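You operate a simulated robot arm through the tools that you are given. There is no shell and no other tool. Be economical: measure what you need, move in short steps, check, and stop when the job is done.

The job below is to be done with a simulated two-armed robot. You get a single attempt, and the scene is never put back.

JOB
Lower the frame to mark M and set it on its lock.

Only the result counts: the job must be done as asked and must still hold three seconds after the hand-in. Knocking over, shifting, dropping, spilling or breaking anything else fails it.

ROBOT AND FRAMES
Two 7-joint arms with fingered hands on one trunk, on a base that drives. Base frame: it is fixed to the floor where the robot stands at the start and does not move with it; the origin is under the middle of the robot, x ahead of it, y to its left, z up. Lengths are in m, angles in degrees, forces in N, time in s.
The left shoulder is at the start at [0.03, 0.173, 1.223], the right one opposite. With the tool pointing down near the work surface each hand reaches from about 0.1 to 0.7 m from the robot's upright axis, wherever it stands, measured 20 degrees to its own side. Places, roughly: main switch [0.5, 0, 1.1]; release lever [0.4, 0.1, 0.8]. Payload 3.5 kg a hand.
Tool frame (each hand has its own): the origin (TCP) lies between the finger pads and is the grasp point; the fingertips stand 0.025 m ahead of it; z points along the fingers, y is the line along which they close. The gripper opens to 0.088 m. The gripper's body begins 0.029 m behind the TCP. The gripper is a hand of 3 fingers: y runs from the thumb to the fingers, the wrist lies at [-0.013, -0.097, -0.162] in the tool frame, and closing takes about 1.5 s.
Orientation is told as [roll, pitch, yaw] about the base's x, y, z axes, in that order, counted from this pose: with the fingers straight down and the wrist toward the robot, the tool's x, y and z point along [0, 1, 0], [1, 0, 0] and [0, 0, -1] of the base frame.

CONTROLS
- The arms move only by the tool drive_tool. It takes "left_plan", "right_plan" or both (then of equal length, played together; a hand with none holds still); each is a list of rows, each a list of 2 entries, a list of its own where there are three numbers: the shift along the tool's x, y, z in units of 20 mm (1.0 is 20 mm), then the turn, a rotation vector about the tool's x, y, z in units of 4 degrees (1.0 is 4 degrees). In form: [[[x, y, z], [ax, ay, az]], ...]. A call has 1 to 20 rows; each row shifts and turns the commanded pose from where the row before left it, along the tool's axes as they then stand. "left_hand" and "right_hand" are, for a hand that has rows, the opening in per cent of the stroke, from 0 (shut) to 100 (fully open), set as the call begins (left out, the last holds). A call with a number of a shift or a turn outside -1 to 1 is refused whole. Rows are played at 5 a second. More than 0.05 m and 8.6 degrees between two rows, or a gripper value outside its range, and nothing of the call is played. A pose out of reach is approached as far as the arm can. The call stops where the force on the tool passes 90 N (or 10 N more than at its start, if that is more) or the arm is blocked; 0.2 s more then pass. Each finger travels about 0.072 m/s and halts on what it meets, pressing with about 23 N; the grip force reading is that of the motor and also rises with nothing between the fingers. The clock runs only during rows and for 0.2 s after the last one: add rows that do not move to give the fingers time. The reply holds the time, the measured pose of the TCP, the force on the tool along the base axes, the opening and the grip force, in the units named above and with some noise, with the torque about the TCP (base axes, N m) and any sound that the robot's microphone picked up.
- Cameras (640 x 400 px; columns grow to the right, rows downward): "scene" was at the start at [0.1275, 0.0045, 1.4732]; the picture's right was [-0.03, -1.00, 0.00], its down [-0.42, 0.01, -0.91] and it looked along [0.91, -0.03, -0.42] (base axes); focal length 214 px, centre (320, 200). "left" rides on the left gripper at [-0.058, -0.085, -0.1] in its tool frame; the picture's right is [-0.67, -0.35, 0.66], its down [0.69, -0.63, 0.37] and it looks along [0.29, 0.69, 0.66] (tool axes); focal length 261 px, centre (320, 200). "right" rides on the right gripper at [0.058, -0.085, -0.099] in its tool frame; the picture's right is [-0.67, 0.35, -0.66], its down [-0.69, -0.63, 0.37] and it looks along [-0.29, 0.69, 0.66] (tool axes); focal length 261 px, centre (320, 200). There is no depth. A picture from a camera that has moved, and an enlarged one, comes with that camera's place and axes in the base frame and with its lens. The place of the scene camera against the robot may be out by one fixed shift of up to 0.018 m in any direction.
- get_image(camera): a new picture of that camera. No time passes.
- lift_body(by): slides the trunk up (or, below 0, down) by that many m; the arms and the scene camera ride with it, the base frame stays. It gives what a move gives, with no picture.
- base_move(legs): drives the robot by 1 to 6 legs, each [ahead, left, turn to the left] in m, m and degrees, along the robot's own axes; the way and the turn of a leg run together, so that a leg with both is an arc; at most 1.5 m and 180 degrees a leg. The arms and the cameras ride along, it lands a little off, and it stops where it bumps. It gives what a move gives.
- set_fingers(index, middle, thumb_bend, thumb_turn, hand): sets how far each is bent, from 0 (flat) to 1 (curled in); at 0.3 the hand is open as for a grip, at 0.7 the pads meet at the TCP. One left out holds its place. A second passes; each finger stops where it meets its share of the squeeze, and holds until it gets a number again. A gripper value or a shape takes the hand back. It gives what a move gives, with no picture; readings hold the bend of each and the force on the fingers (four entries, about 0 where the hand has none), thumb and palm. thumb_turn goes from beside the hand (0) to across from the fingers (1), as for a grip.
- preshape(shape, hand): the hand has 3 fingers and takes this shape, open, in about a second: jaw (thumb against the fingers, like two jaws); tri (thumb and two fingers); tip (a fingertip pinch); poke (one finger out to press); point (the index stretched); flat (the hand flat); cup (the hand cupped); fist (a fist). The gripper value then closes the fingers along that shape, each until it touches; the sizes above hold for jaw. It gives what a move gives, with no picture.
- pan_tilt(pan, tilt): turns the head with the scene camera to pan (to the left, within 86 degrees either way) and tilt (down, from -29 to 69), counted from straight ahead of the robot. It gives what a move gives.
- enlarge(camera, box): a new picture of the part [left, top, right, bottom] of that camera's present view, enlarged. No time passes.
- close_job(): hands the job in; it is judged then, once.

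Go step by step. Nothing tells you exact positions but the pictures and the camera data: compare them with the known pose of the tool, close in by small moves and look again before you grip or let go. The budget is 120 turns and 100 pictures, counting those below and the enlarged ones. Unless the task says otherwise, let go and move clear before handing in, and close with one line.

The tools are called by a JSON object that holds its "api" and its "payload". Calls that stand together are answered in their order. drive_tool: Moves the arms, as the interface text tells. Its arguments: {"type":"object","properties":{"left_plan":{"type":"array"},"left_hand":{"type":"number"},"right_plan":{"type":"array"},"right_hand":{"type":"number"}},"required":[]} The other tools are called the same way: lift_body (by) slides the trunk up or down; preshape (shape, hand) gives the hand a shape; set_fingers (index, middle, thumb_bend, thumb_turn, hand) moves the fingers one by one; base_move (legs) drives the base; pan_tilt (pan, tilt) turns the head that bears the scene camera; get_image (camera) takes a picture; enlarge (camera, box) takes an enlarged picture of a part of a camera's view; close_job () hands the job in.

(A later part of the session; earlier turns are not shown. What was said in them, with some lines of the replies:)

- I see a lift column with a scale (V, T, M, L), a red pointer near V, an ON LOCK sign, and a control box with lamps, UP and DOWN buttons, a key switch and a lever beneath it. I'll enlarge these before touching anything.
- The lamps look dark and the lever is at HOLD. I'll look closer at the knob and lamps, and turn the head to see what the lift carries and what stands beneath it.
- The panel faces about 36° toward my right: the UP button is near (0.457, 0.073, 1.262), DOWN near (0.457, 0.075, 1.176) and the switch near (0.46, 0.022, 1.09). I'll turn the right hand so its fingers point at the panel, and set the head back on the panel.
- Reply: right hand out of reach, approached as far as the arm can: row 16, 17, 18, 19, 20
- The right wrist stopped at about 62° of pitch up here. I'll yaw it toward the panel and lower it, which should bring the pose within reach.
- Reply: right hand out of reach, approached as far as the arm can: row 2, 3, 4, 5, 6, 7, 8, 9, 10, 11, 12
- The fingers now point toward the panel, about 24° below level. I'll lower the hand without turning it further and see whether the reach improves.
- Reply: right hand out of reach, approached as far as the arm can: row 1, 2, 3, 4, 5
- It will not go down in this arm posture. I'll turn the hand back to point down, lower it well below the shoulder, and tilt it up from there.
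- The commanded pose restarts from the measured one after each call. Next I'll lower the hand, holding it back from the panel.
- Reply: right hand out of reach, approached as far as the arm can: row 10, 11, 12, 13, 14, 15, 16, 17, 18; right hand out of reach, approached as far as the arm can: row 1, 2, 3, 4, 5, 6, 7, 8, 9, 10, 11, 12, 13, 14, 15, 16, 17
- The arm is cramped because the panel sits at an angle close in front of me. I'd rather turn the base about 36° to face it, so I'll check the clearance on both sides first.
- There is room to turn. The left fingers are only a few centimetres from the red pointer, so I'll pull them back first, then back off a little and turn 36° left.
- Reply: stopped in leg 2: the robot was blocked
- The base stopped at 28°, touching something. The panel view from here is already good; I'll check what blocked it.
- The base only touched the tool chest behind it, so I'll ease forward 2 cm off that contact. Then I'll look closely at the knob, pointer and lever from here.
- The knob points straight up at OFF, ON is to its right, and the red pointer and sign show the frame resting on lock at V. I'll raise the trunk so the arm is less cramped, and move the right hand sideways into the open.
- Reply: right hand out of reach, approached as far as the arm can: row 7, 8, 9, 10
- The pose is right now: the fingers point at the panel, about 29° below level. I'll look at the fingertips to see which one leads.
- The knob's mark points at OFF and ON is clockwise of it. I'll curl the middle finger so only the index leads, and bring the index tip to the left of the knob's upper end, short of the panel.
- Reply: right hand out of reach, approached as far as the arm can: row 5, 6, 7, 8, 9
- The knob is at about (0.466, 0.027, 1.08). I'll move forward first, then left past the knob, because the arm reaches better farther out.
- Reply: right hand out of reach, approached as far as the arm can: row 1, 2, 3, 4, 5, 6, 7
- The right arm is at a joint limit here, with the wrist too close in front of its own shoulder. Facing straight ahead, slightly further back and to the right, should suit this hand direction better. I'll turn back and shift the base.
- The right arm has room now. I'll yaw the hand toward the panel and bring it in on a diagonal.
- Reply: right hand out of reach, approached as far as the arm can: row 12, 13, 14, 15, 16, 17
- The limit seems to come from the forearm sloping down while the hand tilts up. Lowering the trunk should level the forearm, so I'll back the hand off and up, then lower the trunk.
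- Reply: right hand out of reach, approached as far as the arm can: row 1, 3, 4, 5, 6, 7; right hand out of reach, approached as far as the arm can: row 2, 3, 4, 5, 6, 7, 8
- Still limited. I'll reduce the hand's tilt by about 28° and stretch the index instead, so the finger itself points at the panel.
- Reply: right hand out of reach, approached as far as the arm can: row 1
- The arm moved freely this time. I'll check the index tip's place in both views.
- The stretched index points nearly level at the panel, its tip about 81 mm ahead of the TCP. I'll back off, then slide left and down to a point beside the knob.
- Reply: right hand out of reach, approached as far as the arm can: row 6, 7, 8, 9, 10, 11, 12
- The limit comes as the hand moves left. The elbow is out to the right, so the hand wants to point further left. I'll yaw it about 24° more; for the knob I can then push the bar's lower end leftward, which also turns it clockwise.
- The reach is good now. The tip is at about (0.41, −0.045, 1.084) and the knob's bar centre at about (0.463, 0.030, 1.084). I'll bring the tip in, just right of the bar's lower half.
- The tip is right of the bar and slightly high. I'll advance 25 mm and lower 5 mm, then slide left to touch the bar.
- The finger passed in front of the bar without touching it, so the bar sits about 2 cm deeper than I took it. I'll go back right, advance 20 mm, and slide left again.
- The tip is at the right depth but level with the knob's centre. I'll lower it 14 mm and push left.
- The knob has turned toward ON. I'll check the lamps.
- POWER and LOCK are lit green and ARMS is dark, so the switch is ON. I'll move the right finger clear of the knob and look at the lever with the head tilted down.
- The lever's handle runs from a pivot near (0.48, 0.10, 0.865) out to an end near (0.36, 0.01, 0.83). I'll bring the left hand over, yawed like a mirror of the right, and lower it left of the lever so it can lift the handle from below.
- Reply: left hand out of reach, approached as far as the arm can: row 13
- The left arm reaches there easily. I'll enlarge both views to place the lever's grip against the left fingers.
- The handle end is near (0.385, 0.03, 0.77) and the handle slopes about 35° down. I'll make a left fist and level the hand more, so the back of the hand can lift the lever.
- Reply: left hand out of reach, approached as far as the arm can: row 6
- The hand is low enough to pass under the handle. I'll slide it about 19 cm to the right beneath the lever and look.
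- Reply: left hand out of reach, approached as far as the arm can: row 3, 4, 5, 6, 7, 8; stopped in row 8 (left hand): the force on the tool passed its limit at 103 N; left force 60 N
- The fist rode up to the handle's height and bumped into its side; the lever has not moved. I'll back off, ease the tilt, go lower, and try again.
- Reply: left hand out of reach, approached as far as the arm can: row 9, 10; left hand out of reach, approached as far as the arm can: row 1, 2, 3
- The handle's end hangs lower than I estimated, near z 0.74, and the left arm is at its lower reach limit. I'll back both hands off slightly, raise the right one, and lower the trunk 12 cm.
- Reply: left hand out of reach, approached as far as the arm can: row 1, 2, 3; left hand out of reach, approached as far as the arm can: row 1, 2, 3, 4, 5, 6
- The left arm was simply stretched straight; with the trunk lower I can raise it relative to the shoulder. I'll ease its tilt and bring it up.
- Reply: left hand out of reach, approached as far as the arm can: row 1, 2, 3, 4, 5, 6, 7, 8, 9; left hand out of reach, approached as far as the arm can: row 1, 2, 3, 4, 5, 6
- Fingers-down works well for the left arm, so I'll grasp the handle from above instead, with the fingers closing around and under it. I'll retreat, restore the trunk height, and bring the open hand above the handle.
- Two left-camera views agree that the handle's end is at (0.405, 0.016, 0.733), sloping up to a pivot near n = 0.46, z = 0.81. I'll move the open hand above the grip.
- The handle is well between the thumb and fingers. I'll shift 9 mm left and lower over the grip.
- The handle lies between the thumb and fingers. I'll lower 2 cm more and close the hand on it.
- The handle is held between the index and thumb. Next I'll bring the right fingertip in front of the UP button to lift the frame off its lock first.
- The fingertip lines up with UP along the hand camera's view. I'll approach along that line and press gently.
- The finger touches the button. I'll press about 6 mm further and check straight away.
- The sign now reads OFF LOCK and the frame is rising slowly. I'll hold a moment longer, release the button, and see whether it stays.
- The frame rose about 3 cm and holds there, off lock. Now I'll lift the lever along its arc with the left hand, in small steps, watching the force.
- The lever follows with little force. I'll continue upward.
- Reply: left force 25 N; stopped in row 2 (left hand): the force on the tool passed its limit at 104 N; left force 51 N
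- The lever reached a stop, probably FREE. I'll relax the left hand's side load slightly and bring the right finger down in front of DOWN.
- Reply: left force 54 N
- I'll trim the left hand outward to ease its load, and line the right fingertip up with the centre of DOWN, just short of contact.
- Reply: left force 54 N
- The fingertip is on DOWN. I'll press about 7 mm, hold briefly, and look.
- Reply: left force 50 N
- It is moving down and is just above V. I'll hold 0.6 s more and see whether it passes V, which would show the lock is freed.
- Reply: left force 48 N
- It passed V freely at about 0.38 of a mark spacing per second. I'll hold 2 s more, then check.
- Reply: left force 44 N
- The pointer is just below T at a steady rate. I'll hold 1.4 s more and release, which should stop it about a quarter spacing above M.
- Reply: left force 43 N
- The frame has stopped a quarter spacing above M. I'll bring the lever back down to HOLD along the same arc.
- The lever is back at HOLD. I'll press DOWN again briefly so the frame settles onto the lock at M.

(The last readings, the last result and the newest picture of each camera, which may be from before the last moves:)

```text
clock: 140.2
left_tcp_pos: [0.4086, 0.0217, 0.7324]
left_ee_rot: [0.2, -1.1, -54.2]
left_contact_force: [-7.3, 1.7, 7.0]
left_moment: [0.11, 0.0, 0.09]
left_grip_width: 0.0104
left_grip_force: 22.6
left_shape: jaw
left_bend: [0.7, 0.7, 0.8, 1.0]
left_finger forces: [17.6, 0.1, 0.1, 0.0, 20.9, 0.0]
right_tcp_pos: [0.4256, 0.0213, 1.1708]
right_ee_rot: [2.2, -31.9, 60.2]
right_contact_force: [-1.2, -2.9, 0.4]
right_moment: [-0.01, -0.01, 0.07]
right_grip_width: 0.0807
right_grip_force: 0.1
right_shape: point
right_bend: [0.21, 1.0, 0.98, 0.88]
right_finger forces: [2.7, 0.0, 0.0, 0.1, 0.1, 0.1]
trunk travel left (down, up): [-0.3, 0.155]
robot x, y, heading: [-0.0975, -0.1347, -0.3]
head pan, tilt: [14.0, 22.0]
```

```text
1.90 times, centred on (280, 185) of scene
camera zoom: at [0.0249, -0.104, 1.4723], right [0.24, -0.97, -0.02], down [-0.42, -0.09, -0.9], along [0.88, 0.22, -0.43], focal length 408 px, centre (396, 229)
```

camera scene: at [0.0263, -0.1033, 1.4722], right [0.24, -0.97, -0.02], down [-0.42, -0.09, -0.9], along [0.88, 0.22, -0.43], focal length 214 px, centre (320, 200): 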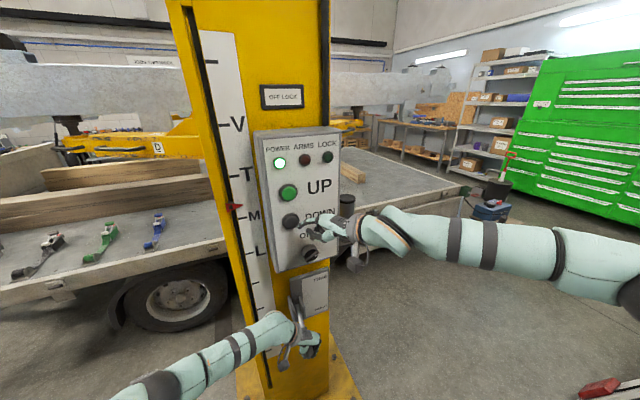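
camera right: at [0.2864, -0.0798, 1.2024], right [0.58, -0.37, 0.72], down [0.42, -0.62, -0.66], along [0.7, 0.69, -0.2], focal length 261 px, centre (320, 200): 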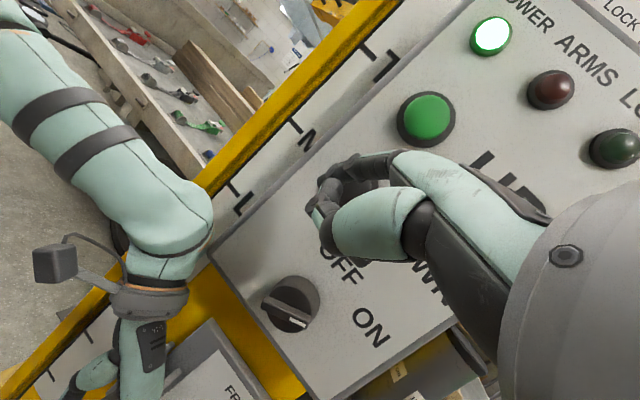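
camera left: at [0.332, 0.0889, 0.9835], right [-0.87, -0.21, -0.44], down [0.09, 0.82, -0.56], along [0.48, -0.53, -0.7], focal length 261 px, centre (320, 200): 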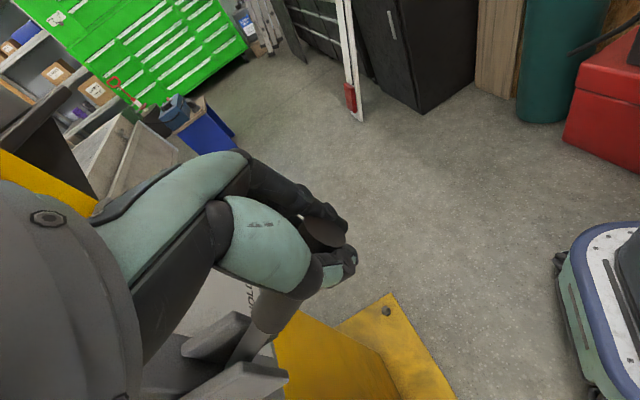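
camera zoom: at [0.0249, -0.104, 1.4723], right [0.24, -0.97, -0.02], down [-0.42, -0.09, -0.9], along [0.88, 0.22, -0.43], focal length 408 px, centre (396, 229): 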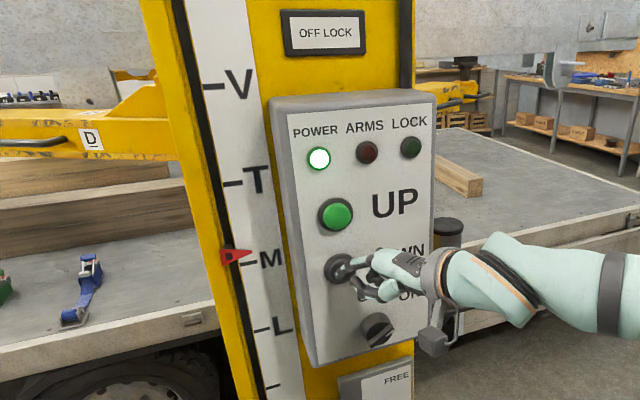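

Nearly at M and still moving. I'll hold 0.4 s more.

{"api": "drive_tool", "payload": {"right_plan": [[[0, 0, 0], [0, 0, 0]]]}}

{"api": "enlarge", "payload": {"camera": "scene", "box": [200, 80, 360, 290]}}

```text
clock: 140.7
left_tcp_pos: [0.4081, 0.0215, 0.7306]
left_ee_rot: [0.3, -1.1, -54.2]
left_contact_force: [-5.7, 1.1, 7.5]
left_moment: [0.07, 0.03, 0.11]
left_grip_width: 0.0104
left_grip_force: 23.0
left_shape: jaw
left_bend: [0.7, 0.7, 0.8, 1.0]
left_finger forces: [17.7, 0.0, 0.1, 0.0, 20.9, 0.1]
right_tcp_pos: [0.4244, 0.0215, 1.1716]
right_ee_rot: [2.3, -31.9, 60.1]
right_contact_force: [-1.7, -1.6, -0.3]
right_moment: [0.02, -0.01, 0.09]
right_grip_width: 0.0805
right_grip_force: 0.0
right_shape: point
right_bend: [0.21, 1.0, 0.98, 0.88]
right_finger forces: [2.7, 0.1, 0.0, 0.0, 0.0, 0.0]
trunk travel left (down, up): [-0.3, 0.155]
robot x, y, heading: [-0.1007, -0.1322, -0.6]
head pan, tilt: [14.0, 22.0]
```

```text
1.90 times, centred on (280, 185) of scene
camera zoom: at [0.025, -0.104, 1.4723], right [0.24, -0.97, -0.02], down [-0.42, -0.09, -0.9], along [0.88, 0.22, -0.43], focal length 408 px, centre (396, 229)
```

zoom: 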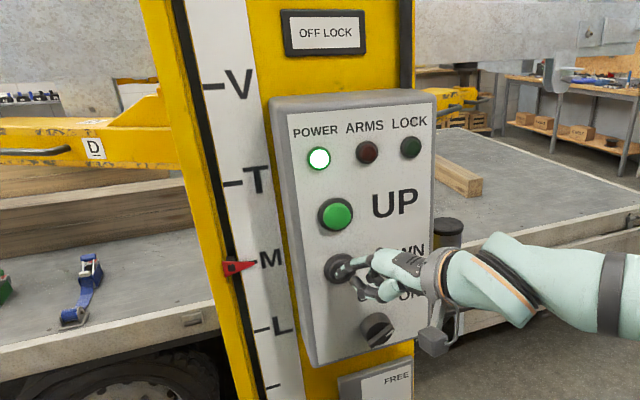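

{"api": "enlarge", "payload": {"camera": "scene", "box": [220, 195, 284, 235]}}

```text
10.00 times, centred on (252, 215) of scene
camera zoom: at [0.025, -0.104, 1.4723], right [0.24, -0.97, -0.02], down [-0.42, -0.09, -0.9], along [0.88, 0.22, -0.43], focal length 2145 px, centre (1000, 50)
```

zoom: 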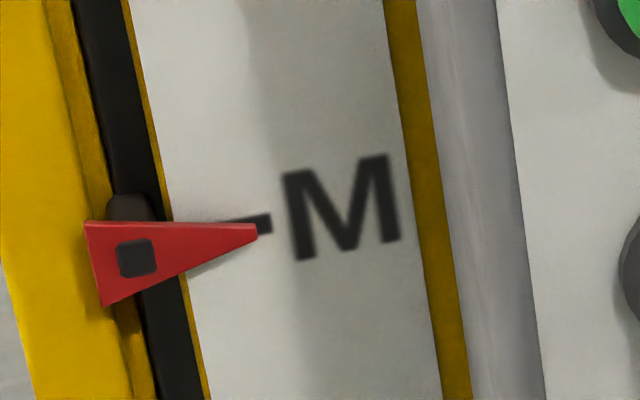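

The pointer is right at the M mark, though the sign still reads OFF LOCK. I'll hold one more step and see whether it has seated.

{"api": "drive_tool", "payload": {"right_plan": [[[0, 0, 0], [0, 0, 0]]]}}

{"api": "enlarge", "payload": {"camera": "scene", "box": [220, 85, 340, 240]}}

```text
clock: 141.1
left_tcp_pos: [0.4092, 0.0215, 0.7309]
left_ee_rot: [0.2, -1.1, -54.3]
left_contact_force: [-5.7, 1.2, 7.4]
left_moment: [0.11, 0.02, 0.07]
left_grip_width: 0.0106
left_grip_force: 22.6
left_shape: jaw
left_bend: [0.7, 0.7, 0.8, 1.0]
left_finger forces: [17.8, 0.1, 0.0, 0.1, 20.7, 0.0]
right_tcp_pos: [0.4256, 0.0216, 1.1711]
right_ee_rot: [2.2, -31.7, 60.1]
right_contact_force: [-3.0, -1.4, -0.9]
right_moment: [-0.02, -0.05, 0.09]
right_grip_width: 0.0806
right_grip_force: 0.2
right_shape: point
right_bend: [0.21, 1.0, 0.98, 0.88]
right_finger forces: [2.6, 0.0, 0.0, 0.1, 0.0, 0.0]
trunk travel left (down, up): [-0.3, 0.155]
robot x, y, heading: [-0.0989, -0.1298, -0.2]
head pan, tilt: [14.0, 22.0]
```

```text
2.58 times, centred on (280, 162) of scene
camera zoom: at [0.025, -0.1039, 1.4723], right [0.24, -0.97, -0.02], down [-0.42, -0.09, -0.9], along [0.88, 0.22, -0.43], focal length 554 px, centre (423, 297)
```

zoom: 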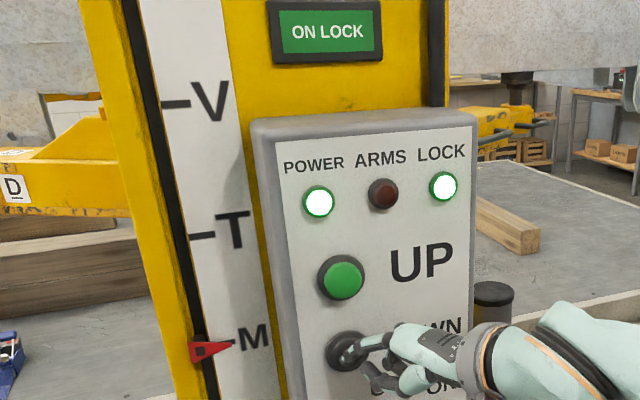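

The sign reads ON LOCK and the LOCK lamp is lit, with the pointer at M. I'll release DOWN, open the left hand, and move both hands clear.

{"api": "drive_tool", "payload": {"right_plan": [[[0.1, -0.45, -0.3], [0, 0, 0]], [[0.1, -0.6, -0.4], [0, 0, 0]], [[0, -0.8, -0.5], [0, 0, 0]], [[-0.5, -0.7, -0.4], [0, 0, 0]], [[-0.8, -0.5, -0.3], [0, 0, 0]], [[-0.8, 0, 0], [0, 0, 0]]]}}

{"api": "drive_tool", "payload": {"left_plan": [[[0, 0, 0], [0, 0, 0]], [[0, 0, 0], [0, 0, 0]], [[0, 0, 0], [0, 0, 0]], [[0, 0, 0], [0, 0, 0]], [[0, 0, 0], [0, 0, 0]], [[0, 0, 0], [0, 0, 0]], [[0, 0, 0], [0, 0, 0]]], "left_hand": 100}}

{"api": "get_image", "payload": {"camera": "left"}}

```text
clock: 142.4
left_tcp_pos: [0.409, 0.0222, 0.7307]
left_ee_rot: [0.2, -1.3, -54.2]
left_contact_force: [-6.5, 0.2, 7.2]
left_moment: [0.06, 0.05, 0.13]
left_grip_width: 0.0101
left_grip_force: 23.0
left_shape: jaw
left_bend: [0.7, 0.7, 0.8, 1.0]
left_finger forces: [17.6, 0.0, 0.0, 0.0, 20.2, 0.1]
right_tcp_pos: [0.426, -0.0609, 1.1685]
right_ee_rot: [2.3, -31.9, 60.3]
right_contact_force: [-0.2, 0.6, 0.3]
right_moment: [0.03, 0.03, -0.03]
right_grip_width: 0.0808
right_grip_force: 0.1
right_shape: point
right_bend: [0.2, 1.0, 0.98, 0.88]
right_finger forces: [0.0, 0.1, 0.0, 0.1, 0.1, 0.0]
trunk travel left (down, up): [-0.3, 0.155]
robot x, y, heading: [-0.097, -0.1332, -0.5]
head pan, tilt: [14.0, 22.0]
```

```text
clock: 144.1
left_tcp_pos: [0.4106, 0.0222, 0.7306]
left_ee_rot: [0.1, -1.1, -54.3]
left_contact_force: [-0.2, -0.2, -0.3]
left_moment: [-0.01, -0.01, -0.01]
left_grip_width: 0.0874
left_grip_force: 0.0
left_shape: jaw
left_bend: [0.3, 0.3, 0.3, 0.98]
left_finger forces: [0.1, 0.0, 0.1, 0.0, 0.0, 0.0]
right_tcp_pos: [0.427, -0.0604, 1.1683]
right_ee_rot: [2.4, -31.8, 60.1]
right_contact_force: [0.2, -0.8, -0.1]
right_moment: [0.0, 0.01, -0.01]
right_grip_width: 0.0807
right_grip_force: 0.0
right_shape: point
right_bend: [0.2, 1.0, 0.98, 0.88]
right_finger forces: [0.0, 0.0, 0.0, 0.0, 0.0, 0.0]
trunk travel left (down, up): [-0.3, 0.155]
robot x, y, heading: [-0.098, -0.1326, -0.6]
head pan, tilt: [14.0, 22.0]
```

```text
5 pictures are left
camera left: at [0.312, 0.0591, 0.8273], right [-0.74, -0.12, -0.66], down [0.19, 0.91, -0.38], along [0.65, -0.41, -0.65], focal length 261 px, centre (320, 200)
```

left: 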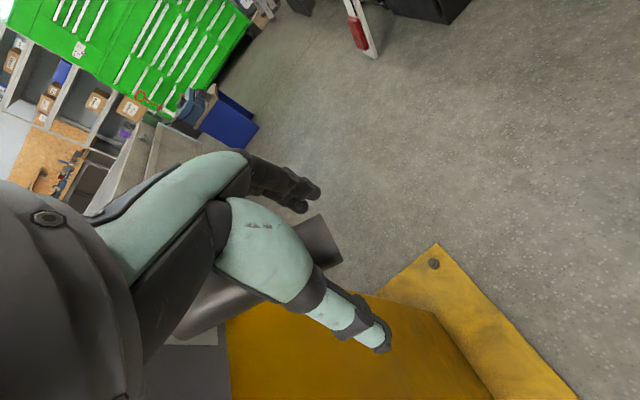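

Both hands are released and the lever stays at HOLD. I'll lift the left hand straight up off the handle, then draw it back.

{"api": "drive_tool", "payload": {"left_plan": [[[0, 0, -1], [0, 0, 0]], [[0, 0, -1], [0, 0, 0]], [[0, 0, -1], [0, 0, 0]], [[0, 0, -1], [0, 0, 0]], [[0, 0, -1], [0, 0, 0]], [[-0.5, 0, -1], [0, 0, 0]], [[-1, 0, 0], [0, 0, 0]], [[-1, 0, 0], [0, 0, 0]], [[-1, 0, 0], [0, 0, 0]]]}}

{"api": "get_image", "payload": {"camera": "scene"}}

{"api": "enlarge", "payload": {"camera": "scene", "box": [210, 80, 340, 330]}}

```text
clock: 146.1
left_tcp_pos: [0.352, -0.0174, 0.8496]
left_ee_rot: [0.1, -1.2, -54.1]
left_contact_force: [-0.1, 0.2, 0.2]
left_moment: [-0.01, 0.03, -0.01]
left_grip_width: 0.0876
left_grip_force: 0.0
left_shape: jaw
left_bend: [0.3, 0.3, 0.3, 0.98]
left_finger forces: [0.1, 0.0, 0.1, 0.0, 0.0, 0.0]
right_tcp_pos: [0.4274, -0.0608, 1.1676]
right_ee_rot: [2.3, -31.7, 60.1]
right_contact_force: [-0.1, -0.1, 0.2]
right_moment: [-0.01, -0.01, -0.02]
right_grip_width: 0.0806
right_grip_force: 0.0
right_shape: point
right_bend: [0.2, 1.0, 0.98, 0.88]
right_finger forces: [0.1, 0.0, 0.1, 0.1, 0.0, 0.0]
trunk travel left (down, up): [-0.3, 0.155]
robot x, y, heading: [-0.0963, -0.1318, -0.3]
head pan, tilt: [14.0, 22.0]
```

```text
4 pictures are left
camera scene: at [0.0272, -0.1036, 1.4721], right [0.24, -0.97, -0.02], down [-0.42, -0.09, -0.9], along [0.88, 0.22, -0.43], focal length 214 px, centre (320, 200)
```

scene: 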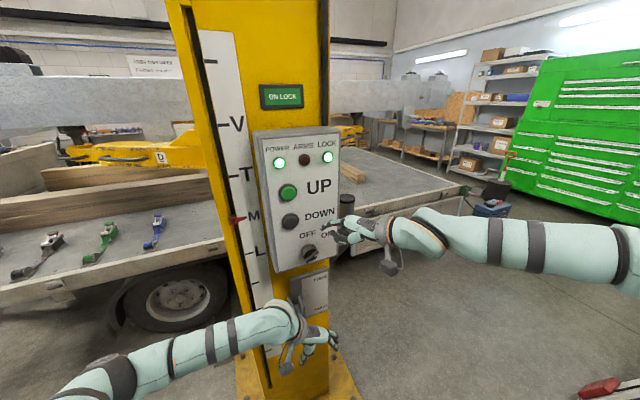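

```text
1.60 times, centred on (275, 205) of scene
camera zoom: at [0.0272, -0.1036, 1.4721], right [0.24, -0.97, -0.02], down [-0.42, -0.09, -0.9], along [0.88, 0.22, -0.43], focal length 343 px, centre (392, 192)
```

zoom: 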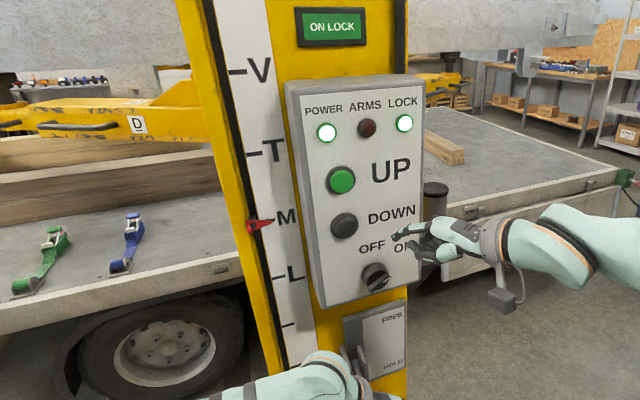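

The frame sits at M, the sign reads ON LOCK, the LOCK lamp is lit, and both hands are clear. I'm handing in.

{"api": "close_job", "payload": {}}

```text
The job is handed in.
```

The frame is lowered to mark M and resting on its lock: the sign read ON LOCK, the lever was back at HOLD, and both hands were clear when I handed in. I left the main switch ON, and earlier the base bumped the tool chest once, with nothing seen to shift.
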